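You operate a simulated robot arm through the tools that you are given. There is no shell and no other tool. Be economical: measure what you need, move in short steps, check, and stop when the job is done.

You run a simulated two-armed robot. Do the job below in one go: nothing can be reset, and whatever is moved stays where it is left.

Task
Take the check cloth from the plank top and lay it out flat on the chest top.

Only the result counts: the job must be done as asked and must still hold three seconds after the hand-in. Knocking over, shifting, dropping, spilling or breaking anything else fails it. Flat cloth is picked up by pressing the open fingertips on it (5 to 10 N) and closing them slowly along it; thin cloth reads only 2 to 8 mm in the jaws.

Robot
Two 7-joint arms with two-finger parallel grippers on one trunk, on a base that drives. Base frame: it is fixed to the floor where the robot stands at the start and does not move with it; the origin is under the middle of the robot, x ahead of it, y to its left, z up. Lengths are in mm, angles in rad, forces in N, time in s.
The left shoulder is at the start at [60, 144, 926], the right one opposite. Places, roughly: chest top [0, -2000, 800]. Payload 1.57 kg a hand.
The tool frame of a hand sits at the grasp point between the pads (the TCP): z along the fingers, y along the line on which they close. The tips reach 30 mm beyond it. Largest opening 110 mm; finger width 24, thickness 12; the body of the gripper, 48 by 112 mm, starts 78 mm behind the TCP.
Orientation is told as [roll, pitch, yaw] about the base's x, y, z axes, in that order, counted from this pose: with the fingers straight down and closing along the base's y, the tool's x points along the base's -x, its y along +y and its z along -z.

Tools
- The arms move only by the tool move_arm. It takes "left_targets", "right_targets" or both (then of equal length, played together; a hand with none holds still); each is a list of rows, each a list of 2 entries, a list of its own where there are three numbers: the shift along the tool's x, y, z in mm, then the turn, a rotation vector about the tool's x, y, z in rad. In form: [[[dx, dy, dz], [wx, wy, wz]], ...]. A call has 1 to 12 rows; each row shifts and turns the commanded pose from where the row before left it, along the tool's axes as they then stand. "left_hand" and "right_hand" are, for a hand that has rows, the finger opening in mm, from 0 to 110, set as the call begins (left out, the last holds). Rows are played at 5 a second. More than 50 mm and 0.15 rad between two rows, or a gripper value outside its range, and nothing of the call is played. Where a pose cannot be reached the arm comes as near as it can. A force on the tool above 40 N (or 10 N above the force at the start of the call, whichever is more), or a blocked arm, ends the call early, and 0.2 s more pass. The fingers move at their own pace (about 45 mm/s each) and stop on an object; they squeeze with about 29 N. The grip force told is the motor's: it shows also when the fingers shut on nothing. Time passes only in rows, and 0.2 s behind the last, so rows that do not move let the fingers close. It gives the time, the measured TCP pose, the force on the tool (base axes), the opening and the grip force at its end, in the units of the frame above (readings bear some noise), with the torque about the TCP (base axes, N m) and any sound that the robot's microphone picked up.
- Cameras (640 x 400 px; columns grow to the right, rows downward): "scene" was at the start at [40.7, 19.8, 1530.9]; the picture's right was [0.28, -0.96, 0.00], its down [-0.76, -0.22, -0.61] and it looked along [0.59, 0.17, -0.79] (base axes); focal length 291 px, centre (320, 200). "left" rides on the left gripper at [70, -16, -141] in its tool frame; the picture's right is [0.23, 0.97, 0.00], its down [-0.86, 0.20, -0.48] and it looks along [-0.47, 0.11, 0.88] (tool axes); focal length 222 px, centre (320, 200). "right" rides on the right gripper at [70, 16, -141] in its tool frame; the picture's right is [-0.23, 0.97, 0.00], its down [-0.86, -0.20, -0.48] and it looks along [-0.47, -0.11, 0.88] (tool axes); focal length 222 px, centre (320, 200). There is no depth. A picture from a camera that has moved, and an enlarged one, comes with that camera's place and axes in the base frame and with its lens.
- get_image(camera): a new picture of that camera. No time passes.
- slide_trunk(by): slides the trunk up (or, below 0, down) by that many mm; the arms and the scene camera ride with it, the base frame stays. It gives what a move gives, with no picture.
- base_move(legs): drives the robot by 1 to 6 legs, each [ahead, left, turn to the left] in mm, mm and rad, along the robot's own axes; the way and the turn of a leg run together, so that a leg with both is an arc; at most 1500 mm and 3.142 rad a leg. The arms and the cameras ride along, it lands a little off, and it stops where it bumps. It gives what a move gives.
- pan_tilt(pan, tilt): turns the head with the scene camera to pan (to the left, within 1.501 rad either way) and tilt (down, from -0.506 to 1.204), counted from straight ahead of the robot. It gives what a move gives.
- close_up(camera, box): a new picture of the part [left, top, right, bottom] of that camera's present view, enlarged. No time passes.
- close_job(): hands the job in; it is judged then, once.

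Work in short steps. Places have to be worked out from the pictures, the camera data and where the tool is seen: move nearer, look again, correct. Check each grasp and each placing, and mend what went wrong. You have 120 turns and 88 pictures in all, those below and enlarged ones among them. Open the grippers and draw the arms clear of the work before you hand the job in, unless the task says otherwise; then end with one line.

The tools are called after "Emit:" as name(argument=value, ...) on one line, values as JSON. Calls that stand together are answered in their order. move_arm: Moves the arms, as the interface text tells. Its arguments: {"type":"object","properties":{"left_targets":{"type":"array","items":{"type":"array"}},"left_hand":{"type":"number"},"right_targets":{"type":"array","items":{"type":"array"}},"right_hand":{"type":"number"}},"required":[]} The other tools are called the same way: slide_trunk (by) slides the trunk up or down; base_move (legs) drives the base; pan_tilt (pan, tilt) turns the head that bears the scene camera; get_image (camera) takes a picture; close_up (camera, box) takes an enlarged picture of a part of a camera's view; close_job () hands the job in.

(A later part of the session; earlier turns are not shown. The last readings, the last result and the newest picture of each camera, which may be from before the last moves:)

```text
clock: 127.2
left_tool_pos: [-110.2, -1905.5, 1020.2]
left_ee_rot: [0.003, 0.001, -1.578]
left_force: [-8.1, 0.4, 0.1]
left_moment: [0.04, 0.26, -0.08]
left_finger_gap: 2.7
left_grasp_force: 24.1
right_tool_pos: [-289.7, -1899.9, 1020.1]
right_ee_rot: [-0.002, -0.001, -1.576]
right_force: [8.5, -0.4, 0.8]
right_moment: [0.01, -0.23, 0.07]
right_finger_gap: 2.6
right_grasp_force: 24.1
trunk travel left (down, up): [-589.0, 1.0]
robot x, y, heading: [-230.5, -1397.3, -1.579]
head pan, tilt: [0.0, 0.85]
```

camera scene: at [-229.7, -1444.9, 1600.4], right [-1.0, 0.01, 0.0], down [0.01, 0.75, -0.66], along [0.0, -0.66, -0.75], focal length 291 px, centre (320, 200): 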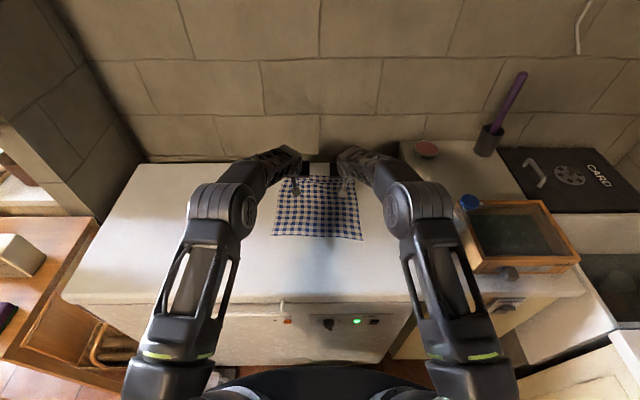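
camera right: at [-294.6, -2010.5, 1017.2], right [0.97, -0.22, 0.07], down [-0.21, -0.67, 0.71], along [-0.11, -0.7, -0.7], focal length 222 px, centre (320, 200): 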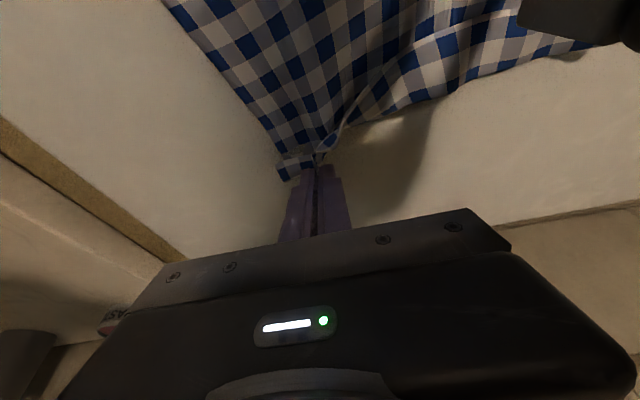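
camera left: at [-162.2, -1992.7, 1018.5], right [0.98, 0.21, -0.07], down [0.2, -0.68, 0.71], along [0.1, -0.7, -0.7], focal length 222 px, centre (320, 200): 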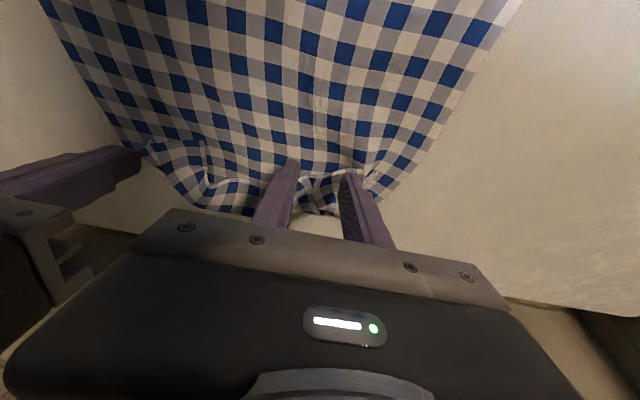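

Holding well with 8 N tension. I continue lifting, then tilt forward and raise as before so the cloth hangs free.

Emit:
move_arm(left_targets=[[[13, -1.5, -30], [0, 0, 0]], [[13, 0, -30], [0, 0, 0]], [[13, 0, -30], [0, 0, 0]], [[13, 0, -30], [0, 0, 0]], [[0, 0, 0], [0, -0.15, 0]], [[0, 0, 0], [0, -0.15, 0]], [[0, 0, 0], [0, -0.15, 0]], [[0, 0, 0], [0, -0.15, 0]], [[-17, 0, -25], [0, 0, 0]], [[-17, 0, -25], [0, 0, 0]], [[0, 0, 0], [0, 0, 0]], [[0, 0, 0], [0, 0, 0]]], right_targets=[[[13, 1.5, -30], [0, 0, 0]], [[13, 0, -30], [0, 0, 0]], [[13, 0, -30], [0, 0, 0]], [[13, 0, -30], [0, 0, 0]], [[0, 0, 0], [0, -0.15, 0]], [[0, 0, 0], [0, -0.15, 0]], [[0, 0, 0], [0, -0.15, 0]], [[0, 0, 0], [0, -0.15, 0]], [[-17, 0, -25], [0, 0, 0]], [[-17, 0, -25], [0, 0, 0]], [[0, 0, 0], [0, 0, 0]], [[0, 0, 0], [0, 0, 0]]])

Emit:
close_up(camera="scene", box=[192, 140, 448, 300])

```text
clock: 129.8
left_tool_pos: [-111.1, -1853.3, 1201.8]
left_ee_rot: [0.001, -0.6, -1.579]
left_force: [0.0, -0.7, 0.0]
left_moment: [-0.02, -0.03, -0.04]
left_finger_gap: 2.4
left_grasp_force: 24.1
right_tool_pos: [-286.2, -1846.4, 1200.0]
right_ee_rot: [-0.003, -0.6, -1.576]
right_force: [0.5, -1.3, -1.0]
right_moment: [0.0, 0.0, 0.01]
right_finger_gap: 2.8
right_grasp_force: 24.1
trunk travel left (down, up): [-589.0, 1.0]
robot x, y, heading: [-232.5, -1399.6, -1.575]
head pan, tilt: [0.0, 0.85]
```

```text
2.50 times, centred on (320, 220) of scene
camera zoom: at [-229.7, -1447.5, 1599.7], right [-1.0, 0.01, 0.0], down [0.01, 0.75, -0.66], along [0.0, -0.66, -0.75], focal length 727 px, centre (320, 150)
```

zoom: 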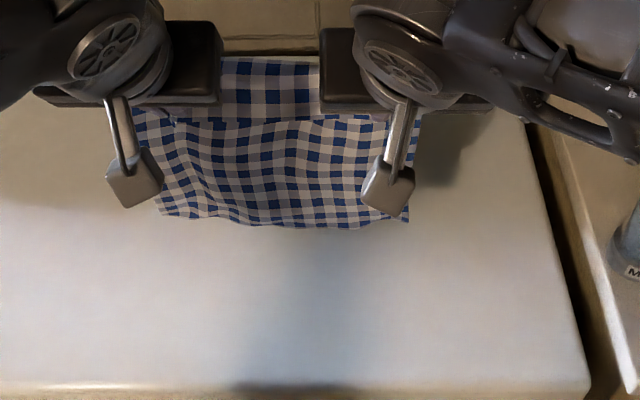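

There is an edge line about 80 mm below the top in front; I need to understand it, so I take one wrist view.

Emit:
get_image(camera="left")

```text
3 pictures are left
camera left: at [-126.4, -1716.2, 1278.8], right [0.98, 0.18, -0.13], down [0.2, -0.44, 0.88], along [0.1, -0.88, -0.46], focal length 222 px, centre (320, 200)
```

left: 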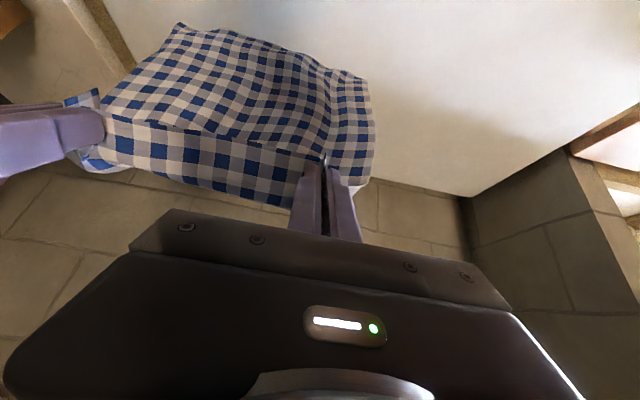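

The hem tail (~40 mm) leans outward (wall side) and the lower part hangs clean. Laying outward and finishing with a straight-down move should lay that tail flat. I go back 42 mm, let the hem just touch, and follow the arc.

Emit:
move_arm(left_targets=[[[27.2, 0, 2.6], [0, 0, 0]], [[27.2, 0, 2.6], [0, 0, 0]], [[0, 0, 0], [0, 0, 0]], [[0, 0, 0], [0, 0, 0]], [[-27.7, 0, 25], [0, 0, 0]], [[-27.7, 0, 25], [0, 0, 0]], [[-20.1, 0, 30.8], [0, 0, 0]], [[-20.1, 0, 30.8], [0, 0, 0]], [[-11.75, 0, 35.9], [0, 0, 0]], [[-11.75, 0, 35.9], [0, 0, 0]]], right_targets=[[[27.2, 0, 2.6], [0, 0, 0]], [[27.2, 0, 2.6], [0, 0, 0]], [[0, 0, 0], [0, 0, 0]], [[0, 0, 0], [0, 0, 0]], [[-27.7, 0, 25], [0, 0, 0]], [[-27.7, 0, 25], [0, 0, 0]], [[-20.1, 0, 30.8], [0, 0, 0]], [[-20.1, 0, 30.8], [0, 0, 0]], [[-11.75, 0, 35.9], [0, 0, 0]], [[-11.75, 0, 35.9], [0, 0, 0]]])

Emit:
move_arm(left_targets=[[[-1.9, 0, 37], [0, 0, 0]], [[-1.9, 0, 37], [0, 0, 0]], [[4, 0, 24.5], [0, 0, 0]], [[4, 0, 24.5], [0, 0, 0]], [[7, 0, 24.3], [0, 0, 0]], [[7, 0, 24.3], [0, 0, 0]], [[0, 0, 0], [0, 0, 0]]], right_targets=[[[-1.9, 0, 37], [0, 0, 0]], [[-1.9, 0, 37], [0, 0, 0]], [[4, 0, 24.5], [0, 0, 0]], [[4, 0, 24.5], [0, 0, 0]], [[7, 0, 24.3], [0, 0, 0]], [[7, 0, 24.3], [0, 0, 0]], [[0, 0, 0], [0, 0, 0]]])

Emit:
close_up(camera="scene", box=[224, 150, 416, 270])

```text
clock: 132.0
left_tool_pos: [-113.3, -2015.5, 1080.1]
left_ee_rot: [0.002, -0.599, -1.579]
left_force: [-1.1, -1.0, -1.0]
left_moment: [0.04, -0.03, -0.06]
left_finger_gap: 2.3
left_grasp_force: 24.3
right_tool_pos: [-288.5, -2009.3, 1080.7]
right_ee_rot: [-0.001, -0.599, -1.576]
right_force: [0.8, 0.5, 0.1]
right_moment: [0.0, -0.02, 0.03]
right_finger_gap: 2.7
right_grasp_force: 24.3
trunk travel left (down, up): [-589.0, 1.0]
robot x, y, heading: [-228.3, -1394.6, -1.576]
head pan, tilt: [0.0, 0.85]
```

```text
clock: 133.6
left_tool_pos: [-113.0, -2096.3, 931.1]
left_ee_rot: [0.001, -0.602, -1.58]
left_force: [0.4, -0.2, -0.1]
left_moment: [-0.02, 0.03, -0.01]
left_finger_gap: 2.9
left_grasp_force: 23.9
right_tool_pos: [-289.3, -2089.5, 929.7]
right_ee_rot: [-0.001, -0.601, -1.575]
right_force: [0.5, 0.5, 0.3]
right_moment: [0.01, 0.0, 0.0]
right_finger_gap: 3.0
right_grasp_force: 24.3
trunk travel left (down, up): [-589.0, 1.0]
robot x, y, heading: [-229.4, -1399.0, -1.578]
head pan, tilt: [0.0, 0.85]
```

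```text
3.33 times, centred on (320, 210) of scene
camera zoom: at [-229.7, -1447.2, 1599.7], right [-1.0, 0.01, 0.0], down [0.01, 0.75, -0.66], along [0.0, -0.66, -0.75], focal length 969 px, centre (320, 167)
```

zoom: 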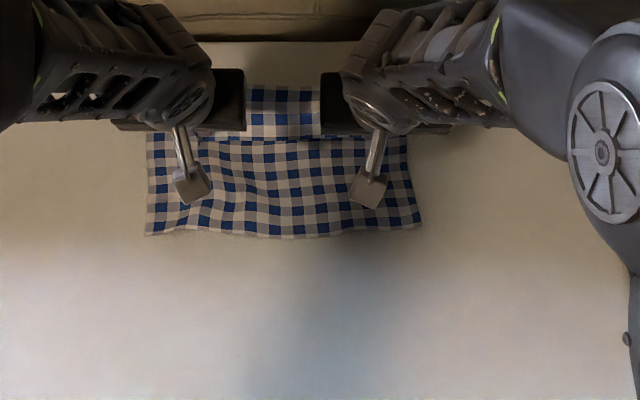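

Now I see: the lower hem had stayed on the chest at y≈−1978 all along, so the body has a slack loop. I reverse the arc and lift until the hem is truly free, directly above it.

Emit:
move_arm(left_targets=[[[-7, 0, -24.3], [0, 0, 0]], [[-7, 0, -24.3], [0, 0, 0]], [[-4, 0, -24.5], [0, 0, 0]], [[-4, 0, -24.5], [0, 0, 0]], [[1.9, 0, -37], [0, 0, 0]], [[1.9, 0, -37], [0, 0, 0]], [[-7.5, 0, -43.3], [0, 0, 0]], [[-7.5, 0, -43.3], [0, 0, 0]], [[-7.5, 0, -43.3], [0, 0, 0]], [[0, 0, 0], [0, 0, 0]], [[0, 0, 0], [0, 0, 0]]], right_targets=[[[-7, 0, -24.3], [0, 0, 0]], [[-7, 0, -24.3], [0, 0, 0]], [[-4, 0, -24.5], [0, 0, 0]], [[-4, 0, -24.5], [0, 0, 0]], [[1.9, 0, -37], [0, 0, 0]], [[1.9, 0, -37], [0, 0, 0]], [[-7.5, 0, -43.3], [0, 0, 0]], [[-7.5, 0, -43.3], [0, 0, 0]], [[-7.5, 0, -43.3], [0, 0, 0]], [[0, 0, 0], [0, 0, 0]], [[0, 0, 0], [0, 0, 0]]])

```text
clock: 136.0
left_tool_pos: [-112.4, -1957.7, 1201.7]
left_ee_rot: [0.001, -0.599, -1.579]
left_force: [-0.2, 0.1, 0.5]
left_moment: [-0.03, -0.02, -0.04]
left_finger_gap: 2.6
left_grasp_force: 24.0
right_tool_pos: [-286.9, -1951.7, 1201.3]
right_ee_rot: [-0.002, -0.599, -1.576]
right_force: [0.2, 0.0, 0.0]
right_moment: [-0.02, 0.01, -0.02]
right_finger_gap: 2.8
right_grasp_force: 23.7
trunk travel left (down, up): [-589.0, 1.0]
robot x, y, heading: [-229.3, -1400.0, -1.578]
head pan, tilt: [0.0, 0.85]
```

Reached. I raise 45 mm more to be sure, go back 150 mm and let the cloth settle.

Emit:
move_arm(left_targets=[[[-12.7, 0, -18.6], [0, 0, 0]], [[-12.7, 0, -18.6], [0, 0, 0]], [[0, 0, 0], [0, 0, 0]], [[24.75, 0, -16.95], [0, 0, 0]], [[24.75, 0, -16.95], [0, 0, 0]], [[24.75, 0, -16.95], [0, 0, 0]], [[24.75, 0, -16.95], [0, 0, 0]], [[24.75, 0, -16.95], [0, 0, 0]], [[0, 0, 0], [0, 0, 0]], [[0, 0, 0], [0, 0, 0]], [[0, 0, 0], [0, 0, 0]]], right_targets=[[[-12.7, 0, -18.6], [0, 0, 0]], [[-12.7, 0, -18.6], [0, 0, 0]], [[0, 0, 0], [0, 0, 0]], [[24.75, 0, -16.95], [0, 0, 0]], [[24.75, 0, -16.95], [0, 0, 0]], [[24.75, 0, -16.95], [0, 0, 0]], [[24.75, 0, -16.95], [0, 0, 0]], [[24.75, 0, -16.95], [0, 0, 0]], [[0, 0, 0], [0, 0, 0]], [[0, 0, 0], [0, 0, 0]], [[0, 0, 0], [0, 0, 0]]])

```text
clock: 138.4
left_tool_pos: [-111.0, -1809.8, 1245.3]
left_ee_rot: [0.001, -0.598, -1.579]
left_force: [0.3, -0.8, -0.4]
left_moment: [0.02, -0.03, -0.02]
left_finger_gap: 2.7
left_grasp_force: 24.2
right_tool_pos: [-285.6, -1802.3, 1246.4]
right_ee_rot: [-0.002, -0.6, -1.577]
right_force: [0.0, -0.1, -0.1]
right_moment: [0.01, -0.03, 0.01]
right_finger_gap: 2.7
right_grasp_force: 24.1
trunk travel left (down, up): [-589.0, 1.0]
robot x, y, heading: [-228.4, -1393.5, -1.579]
head pan, tilt: [0.0, 0.85]
```

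Cloth must hang free now (pinch z≈1221, length ≈290). I lower until the hem touches near y −1825, then start the arc and take a view.

Emit:
move_arm(left_targets=[[[18.1, 0, 26.4], [0, 0, 0]], [[18.1, 0, 26.4], [0, 0, 0]], [[18.1, 0, 26.4], [0, 0, 0]], [[0, 0, 0], [0, 0, 0]], [[0, 0, 0], [0, 0, 0]], [[-27.2, 0, 18.6], [0, 0, 0]], [[-27.2, 0, 18.6], [0, 0, 0]], [[-27.2, 0, 18.6], [0, 0, 0]], [[-12.8, 0, 22.1], [0, 0, 0]], [[-12.8, 0, 22.1], [0, 0, 0]], [[0, 0, 0], [0, 0, 0]]], right_targets=[[[18.1, 0, 26.4], [0, 0, 0]], [[18.1, 0, 26.4], [0, 0, 0]], [[18.1, 0, 26.4], [0, 0, 0]], [[0, 0, 0], [0, 0, 0]], [[0, 0, 0], [0, 0, 0]], [[-27.2, 0, 18.6], [0, 0, 0]], [[-27.2, 0, 18.6], [0, 0, 0]], [[-27.2, 0, 18.6], [0, 0, 0]], [[-12.8, 0, 22.1], [0, 0, 0]], [[-12.8, 0, 22.1], [0, 0, 0]], [[0, 0, 0], [0, 0, 0]]])

Emit:
get_image(camera="scene")

```text
clock: 140.8
left_tool_pos: [-112.7, -1952.5, 1128.6]
left_ee_rot: [0.0, -0.6, -1.579]
left_force: [0.2, 0.9, 0.3]
left_moment: [-0.04, -0.05, 0.01]
left_finger_gap: 2.5
left_grasp_force: 24.2
right_tool_pos: [-286.6, -1947.4, 1129.4]
right_ee_rot: [-0.001, -0.602, -1.575]
right_force: [0.3, 0.1, 0.4]
right_moment: [0.01, 0.0, 0.02]
right_finger_gap: 2.3
right_grasp_force: 24.3
trunk travel left (down, up): [-589.0, 1.0]
robot x, y, heading: [-231.5, -1398.8, -1.58]
head pan, tilt: [0.0, 0.85]
```

```text
1 pictures are left
camera scene: at [-229.8, -1446.4, 1599.8], right [-1.0, 0.01, 0.0], down [0.01, 0.75, -0.66], along [0.0, -0.66, -0.75], focal length 291 px, centre (320, 200)
```

scene: 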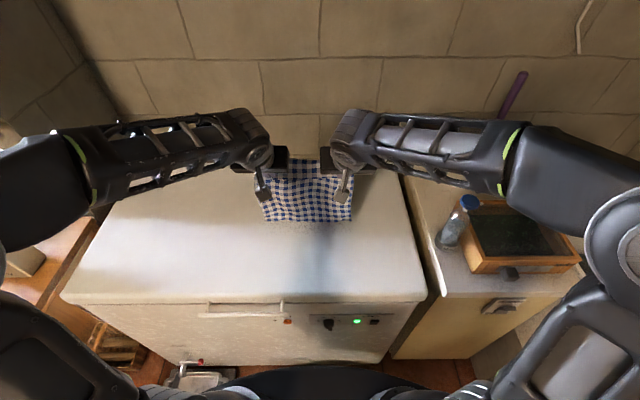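

One picture left, so I reason with lengths: body below the pinch ≈272 mm, so the hem again only touched late. I raise, go back to y −1808, settle, and this time lower further so the hem really lies on the chest before moving out.

Emit:
move_arm(left_targets=[[[-13.6, 0, -19.8], [0, 0, 0]], [[-13.6, 0, -19.8], [0, 0, 0]], [[-13.6, 0, -19.8], [0, 0, 0]], [[29.7, 0, -20.3], [0, 0, 0]], [[29.7, 0, -20.3], [0, 0, 0]], [[29.7, 0, -20.3], [0, 0, 0]], [[29.7, 0, -20.3], [0, 0, 0]], [[0, 0, 0], [0, 0, 0]], [[0, 0, 0], [0, 0, 0]], [[0, 0, 0], [0, 0, 0]], [[0, 0, 0], [0, 0, 0]], [[0, 0, 0], [0, 0, 0]]], right_targets=[[[-13.6, 0, -19.8], [0, 0, 0]], [[-13.6, 0, -19.8], [0, 0, 0]], [[-13.6, 0, -19.8], [0, 0, 0]], [[29.7, 0, -20.3], [0, 0, 0]], [[29.7, 0, -20.3], [0, 0, 0]], [[29.7, 0, -20.3], [0, 0, 0]], [[29.7, 0, -20.3], [0, 0, 0]], [[0, 0, 0], [0, 0, 0]], [[0, 0, 0], [0, 0, 0]], [[0, 0, 0], [0, 0, 0]], [[0, 0, 0], [0, 0, 0]], [[0, 0, 0], [0, 0, 0]]])

Emit:
move_arm(left_targets=[[[0, 0, 0], [0, 0, 0]], [[0, 0, 0], [0, 0, 0]], [[14.1, 0, 20.6], [0, 0, 0]], [[14.1, 0, 20.6], [0, 0, 0]], [[14.1, 0, 20.6], [0, 0, 0]], [[14.1, 0, 20.6], [0, 0, 0]], [[0, 0, 0], [0, 0, 0]], [[0, 0, 0], [0, 0, 0]], [[0, 0, 0], [0, 0, 0]]], right_targets=[[[0, 0, 0], [0, 0, 0]], [[0, 0, 0], [0, 0, 0]], [[14.1, 0, 20.6], [0, 0, 0]], [[14.1, 0, 20.6], [0, 0, 0]], [[14.1, 0, 20.6], [0, 0, 0]], [[14.1, 0, 20.6], [0, 0, 0]], [[0, 0, 0], [0, 0, 0]], [[0, 0, 0], [0, 0, 0]], [[0, 0, 0], [0, 0, 0]]])

```text
clock: 143.4
left_tool_pos: [-112.4, -1809.5, 1201.6]
left_ee_rot: [0.003, -0.598, -1.579]
left_force: [0.7, -0.3, -0.1]
left_moment: [0.01, 0.0, -0.05]
left_finger_gap: 2.7
left_grasp_force: 23.9
right_tool_pos: [-286.5, -1804.3, 1198.9]
right_ee_rot: [-0.003, -0.601, -1.576]
right_force: [0.4, -0.6, 0.6]
right_moment: [0.01, -0.03, 0.01]
right_finger_gap: 2.6
right_grasp_force: 24.5
trunk travel left (down, up): [-589.0, 1.0]
robot x, y, heading: [-227.7, -1394.2, -1.574]
head pan, tilt: [0.0, 0.85]
```

```text
clock: 145.4
left_tool_pos: [-110.7, -1808.6, 1099.5]
left_ee_rot: [0.002, -0.6, -1.58]
left_force: [0.3, 0.2, 0.3]
left_moment: [0.01, -0.03, -0.04]
left_finger_gap: 2.5
left_grasp_force: 23.9
right_tool_pos: [-287.2, -1803.5, 1099.9]
right_ee_rot: [-0.001, -0.6, -1.575]
right_force: [0.6, -0.9, 0.2]
right_moment: [-0.04, 0.0, 0.04]
right_finger_gap: 2.8
right_grasp_force: 24.2
trunk travel left (down, up): [-589.0, 1.0]
robot x, y, heading: [-229.1, -1396.9, -1.58]
head pan, tilt: [0.0, 0.85]
```

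Now the hem should be lying on the chest near y −1825. I lower a bit more and sweep outward and down with overshoot so the body is pulled taut, staying ~60 mm above the top at the end.

Emit:
move_arm(left_targets=[[[3, 0, 22.2], [0, 0, 0]], [[3, 0, 22.2], [0, 0, 0]], [[-33, 0, 22.6], [0, 0, 0]], [[-33, 0, 22.6], [0, 0, 0]], [[-18.1, 0, 28.5], [0, 0, 0]], [[-18.1, 0, 28.5], [0, 0, 0]], [[-18.1, 0, 28.5], [0, 0, 0]], [[-14.8, 0, 40.4], [0, 0, 0]], [[-14.8, 0, 40.4], [0, 0, 0]], [[-10.7, 0, 28.5], [0, 0, 0]], [[-10.7, 0, 28.5], [0, 0, 0]], [[-24.75, 0, 16.95], [0, 0, 0]]], right_targets=[[[3, 0, 22.2], [0, 0, 0]], [[3, 0, 22.2], [0, 0, 0]], [[-33, 0, 22.6], [0, 0, 0]], [[-33, 0, 22.6], [0, 0, 0]], [[-18.1, 0, 28.5], [0, 0, 0]], [[-18.1, 0, 28.5], [0, 0, 0]], [[-18.1, 0, 28.5], [0, 0, 0]], [[-14.8, 0, 40.4], [0, 0, 0]], [[-14.8, 0, 40.4], [0, 0, 0]], [[-10.7, 0, 28.5], [0, 0, 0]], [[-10.7, 0, 28.5], [0, 0, 0]], [[-24.75, 0, 16.95], [0, 0, 0]]])

```text
clock: 148.0
left_tool_pos: [-114.0, -2153.7, 935.3]
left_ee_rot: [0.0, -0.599, -1.578]
left_force: [-0.2, 0.4, 0.6]
left_moment: [0.01, 0.02, -0.02]
left_finger_gap: 2.5
left_grasp_force: 24.1
right_tool_pos: [-290.2, -2147.1, 933.3]
right_ee_rot: [-0.003, -0.6, -1.576]
right_force: [1.0, 0.6, 0.5]
right_moment: [0.05, -0.03, 0.01]
right_finger_gap: 2.7
right_grasp_force: 23.7
trunk travel left (down, up): [-589.0, 1.0]
robot x, y, heading: [-226.6, -1396.1, -1.577]
head pan, tilt: [0.0, 0.85]
```

Re-reading the pictures: the hem tail (~48 mm) flops on the robot side, so an outward lay would fold it over again. Instead I'll lay toward me: bring the cloth's bottom to the back, draw the hands inward and down, and finish with a small outward motion so the tail lies flat. First, raise at the back.

Emit:
move_arm(left_targets=[[[-16.5, 0, -36], [0, 0, 0]], [[-16.5, 0, -36], [0, 0, 0]], [[-16.5, 0, -36], [0, 0, 0]], [[-16.5, 0, -36], [0, 0, 0]], [[-16.5, 0, -36], [0, 0, 0]], [[-16.5, 0, -36], [0, 0, 0]], [[0, 0, 0], [0, 0, 0]], [[0, 0, 0], [0, 0, 0]], [[0, 0, 0], [0, 0, 0]], [[0, 0, 0], [0, 0, 0]], [[0, 0, 0], [0, 0, 0]]], right_targets=[[[-16.5, 0, -36], [0, 0, 0]], [[-16.5, 0, -36], [0, 0, 0]], [[-16.5, 0, -36], [0, 0, 0]], [[-16.5, 0, -36], [0, 0, 0]], [[-16.5, 0, -36], [0, 0, 0]], [[-16.5, 0, -36], [0, 0, 0]], [[0, 0, 0], [0, 0, 0]], [[0, 0, 0], [0, 0, 0]], [[0, 0, 0], [0, 0, 0]], [[0, 0, 0], [0, 0, 0]], [[0, 0, 0], [0, 0, 0]]])

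```text
clock: 150.4
left_tool_pos: [-114.1, -2112.1, 1169.9]
left_ee_rot: [0.0, -0.598, -1.58]
left_force: [0.6, 0.5, -1.0]
left_moment: [0.01, 0.0, -0.01]
left_finger_gap: 2.8
left_grasp_force: 23.8
right_tool_pos: [-288.6, -2107.0, 1169.8]
right_ee_rot: [-0.003, -0.601, -1.576]
right_force: [0.4, 0.5, -0.4]
right_moment: [0.02, -0.01, 0.05]
right_finger_gap: 2.4
right_grasp_force: 24.0
trunk travel left (down, up): [-589.0, 1.0]
robot x, y, heading: [-227.1, -1399.7, -1.575]
head pan, tilt: [0.0, 0.85]
```

Reached. I raise slightly to free the hem, settle, then lower at the back and draw inward and down.

Emit:
move_arm(left_targets=[[[-14.1, 0, -20.6], [0, 0, 0]], [[0, 0, 0], [0, 0, 0]], [[0, 0, 0], [0, 0, 0]], [[0, 0, 0], [0, 0, 0]], [[22.6, 0, 33], [0, 0, 0]], [[22.6, 0, 33], [0, 0, 0]], [[0, 0, 0], [0, 0, 0]], [[30.4, 0, -8.7], [0, 0, 0]], [[30.4, 0, -8.7], [0, 0, 0]], [[36.5, 0, -6.8], [0, 0, 0]], [[36.5, 0, -6.8], [0, 0, 0]]], right_targets=[[[-14.1, 0, -20.6], [0, 0, 0]], [[0, 0, 0], [0, 0, 0]], [[0, 0, 0], [0, 0, 0]], [[0, 0, 0], [0, 0, 0]], [[22.6, 0, 33], [0, 0, 0]], [[22.6, 0, 33], [0, 0, 0]], [[0, 0, 0], [0, 0, 0]], [[30.4, 0, -8.7], [0, 0, 0]], [[30.4, 0, -8.7], [0, 0, 0]], [[36.5, 0, -6.8], [0, 0, 0]], [[36.5, 0, -6.8], [0, 0, 0]]])

Emit:
move_arm(left_targets=[[[31.3, 0, -0.3], [0, 0, 0]], [[31.3, 0, -0.3], [0, 0, 0]], [[29.6, 0, 7], [0, 0, 0]], [[29.6, 0, 7], [0, 0, 0]], [[24.4, 0, 11.8], [0, 0, 0]], [[24.4, 0, 11.8], [0, 0, 0]], [[0, 0, 0], [0, 0, 0]]], right_targets=[[[31.3, 0, -0.3], [0, 0, 0]], [[31.3, 0, -0.3], [0, 0, 0]], [[29.6, 0, 7], [0, 0, 0]], [[29.6, 0, 7], [0, 0, 0]], [[24.4, 0, 11.8], [0, 0, 0]], [[24.4, 0, 11.8], [0, 0, 0]], [[0, 0, 0], [0, 0, 0]]])

```text
clock: 152.8
left_tool_pos: [-112.4, -1983.4, 1064.5]
left_ee_rot: [-0.002, -0.601, -1.578]
left_force: [-0.1, 0.2, -0.3]
left_moment: [-0.03, 0.0, -0.04]
left_finger_gap: 3.0
left_grasp_force: 23.5
right_tool_pos: [-288.5, -1977.4, 1066.3]
right_ee_rot: [0.001, -0.603, -1.579]
right_force: [-0.1, -0.3, 0.5]
right_moment: [0.0, -0.01, 0.0]
right_finger_gap: 2.6
right_grasp_force: 24.0
trunk travel left (down, up): [-589.0, 1.0]
robot x, y, heading: [-229.0, -1397.3, -1.578]
head pan, tilt: [0.0, 0.85]
```

```text
clock: 154.4
left_tool_pos: [-111.8, -1864.8, 937.4]
left_ee_rot: [0.002, -0.597, -1.579]
left_force: [-1.4, -0.9, 0.5]
left_moment: [-0.01, -0.01, -0.06]
left_finger_gap: 2.6
left_grasp_force: 24.2
right_tool_pos: [-288.2, -1858.8, 936.6]
right_ee_rot: [-0.002, -0.602, -1.577]
right_force: [1.0, 0.1, -0.7]
right_moment: [0.0, -0.01, 0.05]
right_finger_gap: 2.8
right_grasp_force: 24.0
trunk travel left (down, up): [-589.0, 1.0]
robot x, y, heading: [-228.9, -1400.2, -1.579]
head pan, tilt: [0.0, 0.85]
```

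Now I rotate the hands upright, so the pinched hem points inward, then lower to the surface with a slight outward motion.

Emit:
move_arm(left_targets=[[[0, 0, 0], [0, 0.15, 0]], [[0, 0, 0], [0, 0.15, 0]], [[0, 0, 0], [0, 0.15, 0]], [[0, 0, 0], [0, 0.15, 0]], [[0, 0, 0], [0, 0.1, 0]], [[-4, 0, 13], [0, 0, 0]], [[-4, 0, 13], [0, 0, 0]], [[-4, 0, 12], [0, 0, 0]], [[-4, 0, 10], [0, 0, 0]], [[0, 0, 4], [0, 0, 0]], [[0, 0, 0], [0, 0, 0]]], right_targets=[[[0, 0, 0], [0, 0.15, 0]], [[0, 0, 0], [0, 0.15, 0]], [[0, 0, 0], [0, 0.15, 0]], [[0, 0, 0], [0, 0.15, 0]], [[0, 0, 0], [0, 0.1, 0]], [[-4, 0, 13], [0, 0, 0]], [[-4, 0, 13], [0, 0, 0]], [[-4, 0, 12], [0, 0, 0]], [[-4, 0, 10], [0, 0, 0]], [[0, 0, 4], [0, 0, 0]], [[0, 0, 0], [0, 0, 0]]])

```text
clock: 156.8
left_tool_pos: [-110.3, -1875.1, 884.2]
left_ee_rot: [-0.002, 0.101, -1.58]
left_force: [-1.2, -0.5, 2.6]
left_moment: [-0.03, 0.07, -0.05]
left_finger_gap: 2.6
left_grasp_force: 24.2
right_tool_pos: [-287.3, -1870.0, 883.5]
right_ee_rot: [-0.003, 0.096, -1.578]
right_force: [0.7, 0.0, 1.5]
right_moment: [-0.06, -0.04, 0.07]
right_finger_gap: 2.5
right_grasp_force: 24.0
trunk travel left (down, up): [-589.0, 1.0]
robot x, y, heading: [-227.0, -1396.5, -1.581]
head pan, tilt: [0.0, 0.85]
```

In contact on the chest. I open slowly so the fingers spread the gathers, then lift clear and use the last picture.

Emit:
move_arm(left_targets=[[[4, 0, 0.5], [0, 0, 0]], [[4, 0, 0.5], [0, 0, 0]], [[0, 0, 0], [0, 0, 0]]], right_targets=[[[4, 0, 0.5], [0, 0, 0]], [[4, 0, 0.5], [0, 0, 0]], [[0, 0, 0], [0, 0, 0]]])

Emit:
move_arm(left_targets=[[[0, 0, 0], [0, 0, 0]]], right_targets=[[[0, 0, 0], [0, 0, 0]]], left_hand=8, right_hand=8)

Emit:
move_arm(left_targets=[[[0, 0, 0], [0, 0, 0]]], right_targets=[[[0, 0, 0], [0, 0, 0]]], left_hand=16, right_hand=16)

Emit:
move_arm(left_targets=[[[0, 0, 0], [0, 0, 0]]], right_targets=[[[0, 0, 0], [0, 0, 0]]], left_hand=26, right_hand=26)

Emit:
move_arm(left_targets=[[[0, 0, 0], [0, 0, 0]]], right_targets=[[[0, 0, 0], [0, 0, 0]]], left_hand=40, right_hand=40)

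Emit:
move_arm(left_targets=[[[0, 0, -8], [0, 0, 0]], [[0, 0, -30], [0, 0, 0]], [[0, 10, -40], [0, 0, 0]], [[0, 40, -20], [0, 0, 0]], [[0, 45, 0], [0, 0, 0]], [[0, 45, 0], [0, 0, 0]], [[0, 0, 0], [0, 0, 0]]], right_targets=[[[0, 0, -8], [0, 0, 0]], [[0, 0, -30], [0, 0, 0]], [[0, -10, -40], [0, 0, 0]], [[0, -40, -20], [0, 0, 0]], [[0, -45, 0], [0, 0, 0]], [[0, -45, 0], [0, 0, 0]], [[0, 0, 0], [0, 0, 0]]])

Emit:
close_up(camera="scene", box=[224, 160, 416, 280])

```text
clock: 157.6
left_tool_pos: [-111.1, -1867.6, 884.9]
left_ee_rot: [0.0, 0.099, -1.578]
left_force: [-1.4, -0.5, 2.0]
left_moment: [-0.02, 0.06, -0.05]
left_finger_gap: 2.6
left_grasp_force: 23.7
right_tool_pos: [-288.6, -1860.2, 883.7]
right_ee_rot: [-0.001, 0.099, -1.577]
right_force: [1.3, -0.6, 2.3]
right_moment: [-0.11, -0.03, 0.02]
right_finger_gap: 2.5
right_grasp_force: 23.4
trunk travel left (down, up): [-589.0, 1.0]
robot x, y, heading: [-230.5, -1398.2, -1.58]
head pan, tilt: [0.0, 0.85]
```

```text
clock: 158.0
left_tool_pos: [-110.5, -1866.9, 884.5]
left_ee_rot: [0.003, 0.101, -1.578]
left_force: [-0.2, 0.2, 0.7]
left_moment: [0.04, 0.0, -0.03]
left_finger_gap: 8.1
left_grasp_force: 0.0
right_tool_pos: [-287.8, -1861.1, 883.7]
right_ee_rot: [-0.003, 0.1, -1.579]
right_force: [-0.4, -0.1, 0.1]
right_moment: [-0.06, -0.01, 0.02]
right_finger_gap: 8.1
right_grasp_force: 0.1
trunk travel left (down, up): [-589.0, 1.0]
robot x, y, heading: [-230.8, -1399.4, -1.574]
head pan, tilt: [0.0, 0.85]
```

```text
clock: 158.4
left_tool_pos: [-111.7, -1867.3, 884.5]
left_ee_rot: [0.002, 0.103, -1.581]
left_force: [0.1, 0.1, 0.0]
left_moment: [0.02, 0.01, 0.03]
left_finger_gap: 15.7
left_grasp_force: 0.2
right_tool_pos: [-288.5, -1860.8, 883.4]
right_ee_rot: [-0.003, 0.098, -1.578]
right_force: [-0.1, -0.7, -0.6]
right_moment: [0.01, -0.01, 0.01]
right_finger_gap: 16.0
right_grasp_force: 0.2
trunk travel left (down, up): [-589.0, 1.0]
robot x, y, heading: [-228.2, -1396.9, -1.578]
head pan, tilt: [0.0, 0.85]
```

```text
clock: 158.8
left_tool_pos: [-111.5, -1866.7, 884.6]
left_ee_rot: [-0.001, 0.102, -1.579]
left_force: [0.0, 0.4, -0.3]
left_moment: [-0.01, -0.01, -0.02]
left_finger_gap: 25.6
left_grasp_force: 0.0
right_tool_pos: [-288.7, -1861.0, 884.8]
right_ee_rot: [-0.001, 0.1, -1.579]
right_force: [0.4, 1.0, 0.1]
right_moment: [0.04, 0.0, 0.04]
right_finger_gap: 26.4
right_grasp_force: 0.0
trunk travel left (down, up): [-589.0, 1.0]
robot x, y, heading: [-227.4, -1398.0, -1.577]
head pan, tilt: [0.0, 0.85]
```

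```text
clock: 159.2
left_tool_pos: [-111.2, -1866.8, 885.0]
left_ee_rot: [-0.001, 0.099, -1.58]
left_force: [0.6, -1.3, -0.9]
left_moment: [-0.01, 0.01, -0.01]
left_finger_gap: 39.8
left_grasp_force: 0.1
right_tool_pos: [-288.0, -1861.4, 884.4]
right_ee_rot: [-0.001, 0.099, -1.576]
right_force: [-0.1, 0.1, 0.6]
right_moment: [0.0, 0.04, -0.05]
right_finger_gap: 39.9
right_grasp_force: 0.1
trunk travel left (down, up): [-589.0, 1.0]
robot x, y, heading: [-227.4, -1400.6, -1.579]
head pan, tilt: [0.0, 0.85]
```

```text
clock: 160.8
left_tool_pos: [28.3, -1876.6, 980.9]
left_ee_rot: [-0.002, 0.102, -1.58]
left_force: [0.1, 0.3, -0.6]
left_moment: [-0.03, -0.01, 0.04]
left_finger_gap: 40.1
left_grasp_force: 0.2
right_tool_pos: [-427.8, -1871.4, 980.4]
right_ee_rot: [-0.003, 0.1, -1.576]
right_force: [0.4, -0.3, 0.1]
right_moment: [0.02, 0.03, 0.02]
right_finger_gap: 40.1
right_grasp_force: 0.0
trunk travel left (down, up): [-589.0, 1.0]
robot x, y, heading: [-226.9, -1398.5, -1.58]
head pan, tilt: [0.0, 0.85]
```

```text
3.33 times, centred on (320, 220) of scene
camera zoom: at [-229.6, -1448.1, 1599.7], right [-1.0, 0.01, 0.0], down [0.01, 0.75, -0.66], along [0.0, -0.66, -0.75], focal length 969 px, centre (320, 133)
```

zoom: 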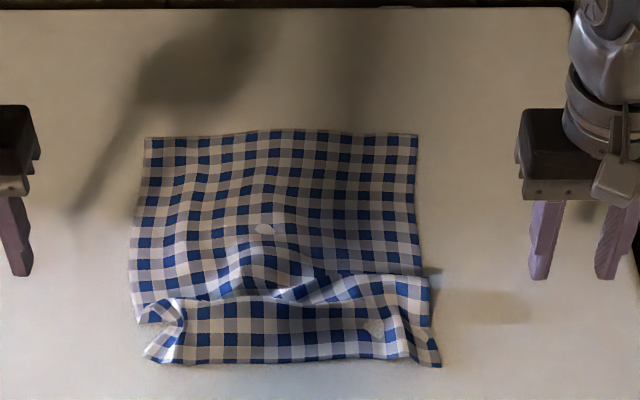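

Much better: the far hem is flat, and the near hem lies unfolded at y≈−1847, leaving only a slack ruck around y −1911. I'll hold the body with one hand and draw the near hem toward me with the other, alternating sides.

Emit:
move_arm(left_targets=[[[0, 0, 0], [0, -0.1, 0]], [[-19.7, -37.2, 0], [0, 0, 0]], [[-19.7, -37.2, 0], [0, 0, 0]], [[-19.7, -37.2, 0], [0, 0, 0]], [[-19.7, -37.2, 0], [0, 0, 0]], [[-19.7, -37.2, 0], [0, 0, 0]], [[-19.7, -37.2, 0], [0, 0, 0]], [[0, 0, 45], [0, 0, 0]], [[0, 0, 45], [0, 0, 0]], [[0, 0, 6], [0, 0, 0]], [[0, 0, 0], [0, 0, 0]]], right_targets=[[[0, 0, 0], [0, -0.1, 0]], [[1.2, 23, 0], [0, 0, 0]], [[1.2, 23, 0], [0, 0, 0]], [[1.2, 23, 0], [0, 0, 0]], [[1.2, 23, 0], [0, 0, 0]], [[1.2, 23, 0], [0, 0, 0]], [[1.2, 23, 0], [0, 0, 0]], [[0, 0, 45], [0, 0, 0]], [[0, 0, 45], [0, 0, 0]], [[0, 0, 6], [0, 0, 0]], [[0, 0, 0], [0, 0, 0]]], left_hand=36, right_hand=36)

```text
clock: 163.2
left_tool_pos: [-195.1, -1994.9, 884.7]
left_ee_rot: [0.001, 0.001, -1.578]
left_force: [0.1, 0.0, 0.0]
left_moment: [-0.02, -0.05, 0.04]
left_finger_gap: 35.8
left_grasp_force: 0.1
right_tool_pos: [-290.6, -1864.1, 885.6]
right_ee_rot: [-0.002, -0.001, -1.579]
right_force: [0.4, 0.4, -0.5]
right_moment: [-0.01, 0.03, 0.04]
right_finger_gap: 35.9
right_grasp_force: 0.1
trunk travel left (down, up): [-589.0, 1.0]
robot x, y, heading: [-225.7, -1397.2, -1.578]
head pan, tilt: [0.0, 0.85]
```

Both just above the cloth. I press the left (hold) hard and the right moderately, then drag the right 35 mm toward me.

Emit:
move_arm(left_targets=[[[0, 0, 3], [0, 0, 0]], [[0, 0, 2], [0, 0, 0]], [[0, 0, 0], [0, 0, 0]]], right_targets=[[[0, 0, 3], [0, 0, 0]], [[0, 0, 2], [0, 0, 0]], [[0, 0, 0], [0, 0, 0]]])

Emit:
move_arm(right_targets=[[[5, 0, 0], [0, 0, 0]], [[5, 0, 0], [0, 0, 0]], [[5, 0, 0], [0, 0, 0]], [[5, 0, 0], [0, 0, 0]], [[5, 0, 0], [0, 0, 0]], [[5, 0, 0], [0, 0, 0]], [[5, 0, 0], [0, 0, 0]], [[0, 0, 0], [0, 0, 0]]])

```text
clock: 164.0
left_tool_pos: [-195.9, -1994.0, 881.5]
left_ee_rot: [0.0, -0.001, -1.58]
left_force: [0.5, -1.3, 5.1]
left_moment: [-0.05, 0.01, 0.0]
left_finger_gap: 35.8
left_grasp_force: 0.0
right_tool_pos: [-288.9, -1864.2, 881.1]
right_ee_rot: [0.001, -0.001, -1.576]
right_force: [-0.9, -0.2, 12.0]
right_moment: [0.06, 0.05, -0.03]
right_finger_gap: 35.8
right_grasp_force: 0.0
trunk travel left (down, up): [-589.0, 1.0]
robot x, y, heading: [-231.5, -1397.7, -1.579]
head pan, tilt: [0.0, 0.85]
```

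```text
clock: 165.8
left_tool_pos: [-196.0, -1994.1, 881.3]
left_ee_rot: [-0.001, -0.002, -1.58]
left_force: [-0.1, -2.6, 9.7]
left_moment: [-0.04, 0.02, 0.02]
left_finger_gap: 36.1
left_grasp_force: 0.0
right_tool_pos: [-288.9, -1829.2, 881.3]
right_ee_rot: [-0.001, -0.003, -1.576]
right_force: [-0.4, -4.4, 21.5]
right_moment: [-0.09, -0.04, 0.01]
right_finger_gap: 35.9
right_grasp_force: 0.1
trunk travel left (down, up): [-589.0, 1.0]
robot x, y, heading: [-227.9, -1398.6, -1.581]
head pan, tilt: [0.0, 0.85]
```

The drag went smoothly. Now I swap roles: left hand goes to the near hem's left side, then the right hand to hold the body.

Emit:
move_arm(left_targets=[[[0, 0, -30], [0, 0, 0]], [[33, 21.5, 0], [0, 0, 0]], [[33, 21.5, 0], [0, 0, 0]], [[33, 21.5, 0], [0, 0, 0]], [[33, 21.5, 0], [0, 0, 0]], [[0, 0, 25], [0, 0, 0]]])

Emit:
move_arm(right_targets=[[[0, 0, -32], [0, 0, 0]], [[-40, 0, 0], [0, 0, 0]], [[-40, 0, 0], [0, 0, 0]], [[-40, 0, 0], [0, 0, 0]], [[-40, 40, 0], [0, 0, 1e-08]], [[0, 40, 0], [0, 0, 0]], [[0, 0, 30], [0, 0, 0]], [[0, 0, 2], [0, 0, 0]], [[0, 0, 0], [0, 0, 0]]])

```text
clock: 167.2
left_tool_pos: [-107.7, -1861.3, 885.7]
left_ee_rot: [0.0, -0.002, -1.579]
left_force: [0.7, 0.3, 1.2]
left_moment: [0.01, 0.01, 0.0]
left_finger_gap: 36.0
left_grasp_force: 0.1
right_tool_pos: [-288.8, -1829.0, 881.2]
right_ee_rot: [-0.002, -0.002, -1.575]
right_force: [0.6, -1.8, 27.0]
right_moment: [0.04, -0.09, -0.02]
right_finger_gap: 35.9
right_grasp_force: 0.1
trunk travel left (down, up): [-589.0, 1.0]
robot x, y, heading: [-227.1, -1397.8, -1.575]
head pan, tilt: [0.0, 0.85]
```

```text
refused: row 5 steps farther than a row can; nothing moved
```

Row 5 was too big; I repeat with it split.

Emit:
move_arm(right_targets=[[[0, 0, -32], [0, 0, 0]], [[-40, 0, 0], [0, 0, 0]], [[-40, 0, 0], [0, 0, 0]], [[-40, 0, 0], [0, 0, 0]], [[-40, 0, 0], [0, 0, 0]], [[0, 40, 0], [0, 0, 0]], [[0, 40, 0], [0, 0, 0]], [[0, 0, 30], [0, 0, 0]], [[0, 0, 2], [0, 0, 0]], [[0, 0, 0], [0, 0, 0]]])

Emit:
move_arm(left_targets=[[[0, 0, 3], [0, 0, 0]], [[0, 0, 2], [0, 0, 0]], [[0, 0, 0], [0, 0, 0]]])

```text
clock: 169.4
left_tool_pos: [-108.2, -1863.4, 886.4]
left_ee_rot: [-0.001, -0.001, -1.578]
left_force: [0.8, -0.1, -0.7]
left_moment: [0.0, 0.02, 0.01]
left_finger_gap: 36.0
left_grasp_force: 0.1
right_tool_pos: [-209.2, -1989.1, 881.7]
right_ee_rot: [-0.001, -0.002, -1.578]
right_force: [-0.4, -0.3, 6.2]
right_moment: [-0.04, -0.04, 0.02]
right_finger_gap: 36.0
right_grasp_force: 0.1
trunk travel left (down, up): [-589.0, 1.0]
robot x, y, heading: [-230.2, -1398.8, -1.577]
head pan, tilt: [0.0, 0.85]
```

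```text
clock: 170.2
left_tool_pos: [-108.2, -1862.5, 882.6]
left_ee_rot: [0.0, -0.001, -1.578]
left_force: [0.2, 1.6, 14.7]
left_moment: [0.16, -0.29, -0.01]
left_finger_gap: 36.3
left_grasp_force: 0.7
right_tool_pos: [-210.2, -1988.3, 881.2]
right_ee_rot: [-0.003, -0.002, -1.576]
right_force: [0.9, -1.3, 4.3]
right_moment: [-0.04, -0.04, 0.0]
right_finger_gap: 35.9
right_grasp_force: 0.0
trunk travel left (down, up): [-589.0, 1.0]
robot x, y, heading: [-229.6, -1400.4, -1.578]
head pan, tilt: [0.0, 0.85]
```

I strengthen the right hold by 1 mm and drag the left side 55 mm toward me.

Emit:
move_arm(left_targets=[[[0, 0, 0], [0, 0, 0]], [[5, 0, 0], [0, 0, 0]], [[5, 0, 0], [0, 0, 0]], [[5, 0, 0], [0, 0, 0]], [[5, 0, 0], [0, 0, 0]], [[5, 0, 0], [0, 0, 0]], [[5, 0, 0], [0, 0, 0]], [[5, 0, 0], [0, 0, 0]], [[5, 0, 0], [0, 0, 0]], [[5, 0, 0], [0, 0, 0]], [[5, 0, 0], [0, 0, 0]], [[5, 0, 0], [0, 0, 0]]], right_targets=[[[0, 0, 1], [0, 0, 0]], [[0, 0, 0], [0, 0, 0]], [[0, 0, 0], [0, 0, 0]], [[0, 0, 0], [0, 0, 0]], [[0, 0, 0], [0, 0, 0]], [[0, 0, 0], [0, 0, 0]], [[0, 0, 0], [0, 0, 0]], [[0, 0, 0], [0, 0, 0]], [[0, 0, 0], [0, 0, 0]], [[0, 0, 0], [0, 0, 0]], [[0, 0, 0], [0, 0, 0]], [[0, 0, 0], [0, 0, 0]]])

```text
clock: 172.8
left_tool_pos: [-108.1, -1806.5, 882.6]
left_ee_rot: [0.002, -0.001, -1.578]
left_force: [-1.4, -8.1, 22.2]
left_moment: [0.01, -0.33, -0.14]
left_finger_gap: 34.7
left_grasp_force: 0.1
right_tool_pos: [-209.6, -1988.6, 880.6]
right_ee_rot: [0.0, -0.003, -1.574]
right_force: [1.9, 1.2, 20.0]
right_moment: [0.12, -0.1, 0.11]
right_finger_gap: 36.2
right_grasp_force: 0.1
trunk travel left (down, up): [-589.0, 1.0]
robot x, y, heading: [-226.4, -1396.9, -1.581]
head pan, tilt: [0.0, 0.85]
```

The pull rose to 8 N with the hold reacting: the left side is taut. Now the right side again: right hand back to its hem spot, left hand to hold the body.

Emit:
move_arm(right_targets=[[[0, 0, -33], [0, 0, 0]], [[0, -40, 0], [0, 0, 0]], [[0, -40, 0], [0, 0, 0]], [[40, 0, 0], [0, 0, 0]], [[40, 0, 0], [0, 0, 0]], [[40, 0, 0], [0, 0, 0]], [[38, 0, 0], [0, 0, 0]], [[0, 0, 28], [0, 0, 0]]])

Emit:
move_arm(left_targets=[[[0, 0, -33], [0, 0, 0]], [[-47, 0, 0], [0, 0, 0]], [[-47, 0, 0], [0, 0, 0]], [[-47, 0, 0], [0, 0, 0]], [[-47, 0, 0], [0, 0, 0]], [[0, -43, 0], [0, 0, 0]], [[0, -43, 0], [0, 0, 0]], [[0, 0, 30], [0, 0, 0]], [[0, 0, 3.5], [0, 0, 0]], [[0, 0, 0], [0, 0, 0]]])

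Emit:
move_arm(right_targets=[[[0, 0, 2], [0, 0, 0]], [[0, 0, 2], [0, 0, 0]], [[0, 0, 0], [0, 0, 0]]])

```text
clock: 174.6
left_tool_pos: [-107.6, -1806.5, 882.2]
left_ee_rot: [0.001, -0.001, -1.578]
left_force: [-0.5, 0.3, 15.8]
left_moment: [0.18, -0.26, 0.01]
left_finger_gap: 35.3
left_grasp_force: 0.1
right_tool_pos: [-290.0, -1829.4, 887.6]
right_ee_rot: [-0.002, 0.0, -1.577]
right_force: [0.8, 0.0, 0.6]
right_moment: [-0.01, 0.01, -0.01]
right_finger_gap: 36.2
right_grasp_force: 0.2
trunk travel left (down, up): [-589.0, 1.0]
robot x, y, heading: [-227.4, -1398.5, -1.58]
head pan, tilt: [0.0, 0.85]
stopped in row 8 (left hand): the force on the tool passed its limit (the readings are from after the stop); the commanded pose is now the measured one
```

```text
clock: 176.8
left_tool_pos: [-195.6, -1995.2, 881.2]
left_ee_rot: [0.001, -0.001, -1.577]
left_force: [0.8, -1.0, 8.5]
left_moment: [-0.03, 0.02, 0.04]
left_finger_gap: 35.7
left_grasp_force: 0.1
right_tool_pos: [-289.3, -1830.9, 887.5]
right_ee_rot: [-0.001, 0.0, -1.577]
right_force: [-0.4, 0.4, -0.5]
right_moment: [0.01, 0.01, 0.01]
right_finger_gap: 36.0
right_grasp_force: 0.1
trunk travel left (down, up): [-589.0, 1.0]
robot x, y, heading: [-228.9, -1394.1, -1.578]
head pan, tilt: [0.0, 0.85]
```

```text
clock: 177.6
left_tool_pos: [-195.7, -1995.0, 881.4]
left_ee_rot: [-0.001, 0.0, -1.576]
left_force: [-0.5, -2.7, 12.4]
left_moment: [-0.07, 0.04, 0.0]
left_finger_gap: 36.1
left_grasp_force: 0.1
right_tool_pos: [-290.5, -1830.8, 884.3]
right_ee_rot: [-0.001, -0.001, -1.578]
right_force: [0.3, 0.3, -0.2]
right_moment: [-0.01, 0.01, 0.01]
right_finger_gap: 36.0
right_grasp_force: 0.0
trunk travel left (down, up): [-589.0, 1.0]
robot x, y, heading: [-226.6, -1400.3, -1.579]
head pan, tilt: [0.0, 0.85]
```

The right is still ~2.5 mm above the cloth. I lower it to press and drag up to 25 mm, watching the pull.

Emit:
move_arm(right_targets=[[[0, 0, 2.5], [0, 0, 0]], [[0, 0, 1.5], [0, 0, 0]], [[0, 0, 0], [0, 0, 0]]])

Emit:
move_arm(right_targets=[[[4, 0, 0], [0, 0, 0]], [[4, 0, 0], [0, 0, 0]], [[4, 0, 0], [0, 0, 0]]])

Emit:
move_arm(right_targets=[[[4, 0, 0], [0, 0, 0]], [[4, 0, 0], [0, 0, 0]], [[4, 0, 0], [0, 0, 0]]])

```text
clock: 178.4
left_tool_pos: [-195.5, -1994.2, 882.5]
left_ee_rot: [0.002, 0.001, -1.579]
left_force: [-0.1, -1.5, 5.7]
left_moment: [-0.03, 0.04, 0.04]
left_finger_gap: 36.1
left_grasp_force: 0.0
right_tool_pos: [-288.6, -1830.2, 881.6]
right_ee_rot: [-0.002, -0.003, -1.576]
right_force: [-4.4, 2.2, 29.8]
right_moment: [0.24, 0.37, -0.02]
right_finger_gap: 35.9
right_grasp_force: 0.0
trunk travel left (down, up): [-589.0, 1.0]
robot x, y, heading: [-225.7, -1400.1, -1.578]
head pan, tilt: [0.0, 0.85]
```

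```text
clock: 179.1
left_tool_pos: [-195.4, -1994.8, 880.9]
left_ee_rot: [0.0, 0.001, -1.58]
left_force: [0.5, 1.0, 5.3]
left_moment: [0.0, 0.0, -0.01]
left_finger_gap: 35.5
left_grasp_force: 0.1
right_tool_pos: [-287.6, -1822.8, 882.0]
right_ee_rot: [0.002, -0.01, -1.574]
right_force: [-1.2, 2.7, 18.2]
right_moment: [0.22, 0.36, -0.04]
right_finger_gap: 36.5
right_grasp_force: 0.3
trunk travel left (down, up): [-589.0, 1.0]
robot x, y, heading: [-230.6, -1396.4, -1.577]
head pan, tilt: [0.0, 0.85]
stopped in row 3 (right hand): the force on the tool passed its limit (the readings are from after the stop); the commanded pose is now the measured one
```

```text
clock: 179.9
left_tool_pos: [-196.5, -1994.3, 882.3]
left_ee_rot: [-0.001, 0.001, -1.579]
left_force: [-1.0, 1.9, 9.5]
left_moment: [0.06, 0.05, -0.1]
left_finger_gap: 36.0
left_grasp_force: 0.0
right_tool_pos: [-286.7, -1811.5, 881.6]
right_ee_rot: [0.002, -0.011, -1.575]
right_force: [-0.6, -5.7, 23.8]
right_moment: [-0.03, 0.37, 0.05]
right_finger_gap: 36.1
right_grasp_force: 0.5
trunk travel left (down, up): [-589.0, 1.0]
robot x, y, heading: [-229.8, -1395.7, -1.576]
head pan, tilt: [0.0, 0.85]
```

The left hold is now being pulled (+1.9 N), so the right side is nearly taut. One more 6 mm, then I lift both hands straight up and clear.

Emit:
move_arm(right_targets=[[[3, 0, -0.5], [0, 0, 0]], [[3, 0, 0], [0, 0, 0]], [[0, 0, 0], [0, 0, 0]]])

Emit:
move_arm(left_targets=[[[0, 0, -8], [0, 0, 0]], [[0, 0, -40], [0, 0, 0]], [[0, 0, -45], [0, 0, 0]], [[0, 20, -40], [0, 0, 0]]], right_targets=[[[0, 0, -8], [0, 0, 0]], [[0, 0, -40], [0, 0, 0]], [[0, 0, -45], [0, 0, 0]], [[0, -20, -40], [0, 0, 0]]])

```text
clock: 180.7
left_tool_pos: [-195.5, -1995.3, 882.7]
left_ee_rot: [0.0, 0.0, -1.58]
left_force: [-1.3, 1.8, 12.3]
left_moment: [0.05, 0.1, -0.05]
left_finger_gap: 35.9
left_grasp_force: 0.1
right_tool_pos: [-287.1, -1804.7, 881.7]
right_ee_rot: [-0.001, -0.008, -1.577]
right_force: [1.6, -7.1, 20.8]
right_moment: [-0.07, 0.25, -0.02]
right_finger_gap: 35.6
right_grasp_force: 0.1
trunk travel left (down, up): [-589.0, 1.0]
robot x, y, heading: [-228.0, -1398.5, -1.577]
head pan, tilt: [0.0, 0.85]
```

```text
clock: 181.7
left_tool_pos: [-175.0, -1994.1, 1014.2]
left_ee_rot: [0.003, 0.002, -1.579]
left_force: [-1.3, -0.3, 0.4]
left_moment: [-0.02, -0.02, 0.03]
left_finger_gap: 36.1
left_grasp_force: 0.1
right_tool_pos: [-310.0, -1803.0, 1015.5]
right_ee_rot: [0.0, -0.006, -1.574]
right_force: [0.4, 0.5, -1.1]
right_moment: [-0.05, 0.01, 0.01]
right_finger_gap: 35.7
right_grasp_force: 0.1
trunk travel left (down, up): [-589.0, 1.0]
robot x, y, heading: [-225.8, -1398.8, -1.582]
head pan, tilt: [0.0, 0.85]
```

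Both sides are equally taut now (≈7–8 N). As a last smoothing, I press each near corner with closed fingers and stretch them gently outward sideways to take out the pinch gathers.

Emit:
move_arm(left_targets=[[[41.5, 20.5, 0], [0, 0, 0]], [[41.5, 20.5, 0], [0, 0, 0]], [[41.5, 20.5, 0], [0, 0, 0]], [[41.5, 20.5, 0], [0, 0, 0]], [[0, 0, 45], [0, 0, 0]], [[0, 0, 45], [0, 0, 0]], [[0, 0, 37], [0, 0, 0]], [[0, 0, 3], [0, 0, 0]], [[0, 0, 0], [0, 0, 0]]], right_targets=[[[-4.8, -2, 0], [0, 0, 0]], [[-4.8, -2, 0], [0, 0, 0]], [[-4.8, -2, 0], [0, 0, 0]], [[-4.8, -2, 0], [0, 0, 0]], [[0, 0, 45], [0, 0, 0]], [[0, 0, 45], [0, 0, 0]], [[0, 0, 38], [0, 0, 0]], [[0, 0, 3], [0, 0, 0]], [[0, 0, 0], [0, 0, 0]]], left_hand=0, right_hand=0)

```text
clock: 183.7
left_tool_pos: [-90.8, -1829.8, 883.8]
left_ee_rot: [-0.002, 0.002, -1.578]
left_force: [-0.2, -0.1, 0.1]
left_moment: [-0.04, -0.01, 0.0]
left_finger_gap: 0.2
left_grasp_force: 21.2
right_tool_pos: [-315.6, -1825.4, 881.9]
right_ee_rot: [-0.001, -0.004, -1.575]
right_force: [0.3, -0.5, 2.9]
right_moment: [0.01, -0.02, -0.03]
right_finger_gap: 0.1
right_grasp_force: 21.5
trunk travel left (down, up): [-589.0, 1.0]
robot x, y, heading: [-225.3, -1398.1, -1.579]
head pan, tilt: [0.0, 0.85]
```

I press lightly to ~8 N and stretch sideways 12 mm each.

Emit:
move_arm(left_targets=[[[0, 0, 2.5], [0, 0, 0]], [[0, 0, 0], [0, 0, 0]], [[0, 3, 0], [0, 0, 0]], [[0, 3, 0], [0, 0, 0]], [[0, 3, 0], [0, 0, 0]], [[0, 3, 0], [0, 0, 0]], [[0, 0, 0], [0, 0, 0]]], right_targets=[[[0, 0, 1], [0, 0, 0]], [[0, 0, 0], [0, 0, 0]], [[0, -3, 0], [0, 0, 0]], [[0, -3, 0], [0, 0, 0]], [[0, -3, 0], [0, 0, 0]], [[0, -3, 0], [0, 0, 0]], [[0, 0, 0], [0, 0, 0]]])

```text
clock: 185.3
left_tool_pos: [-80.2, -1830.1, 883.2]
left_ee_rot: [0.0, 0.0, -1.58]
left_force: [-4.7, -0.3, 13.3]
left_moment: [0.0, 0.1, 0.01]
left_finger_gap: 0.1
left_grasp_force: 21.2
right_tool_pos: [-328.9, -1824.2, 881.0]
right_ee_rot: [0.002, -0.007, -1.576]
right_force: [1.9, 0.3, 2.0]
right_moment: [0.01, -0.05, -0.05]
right_finger_gap: 0.0
right_grasp_force: 21.5
trunk travel left (down, up): [-589.0, 1.0]
robot x, y, heading: [-230.2, -1397.7, -1.579]
head pan, tilt: [0.0, 0.85]
```

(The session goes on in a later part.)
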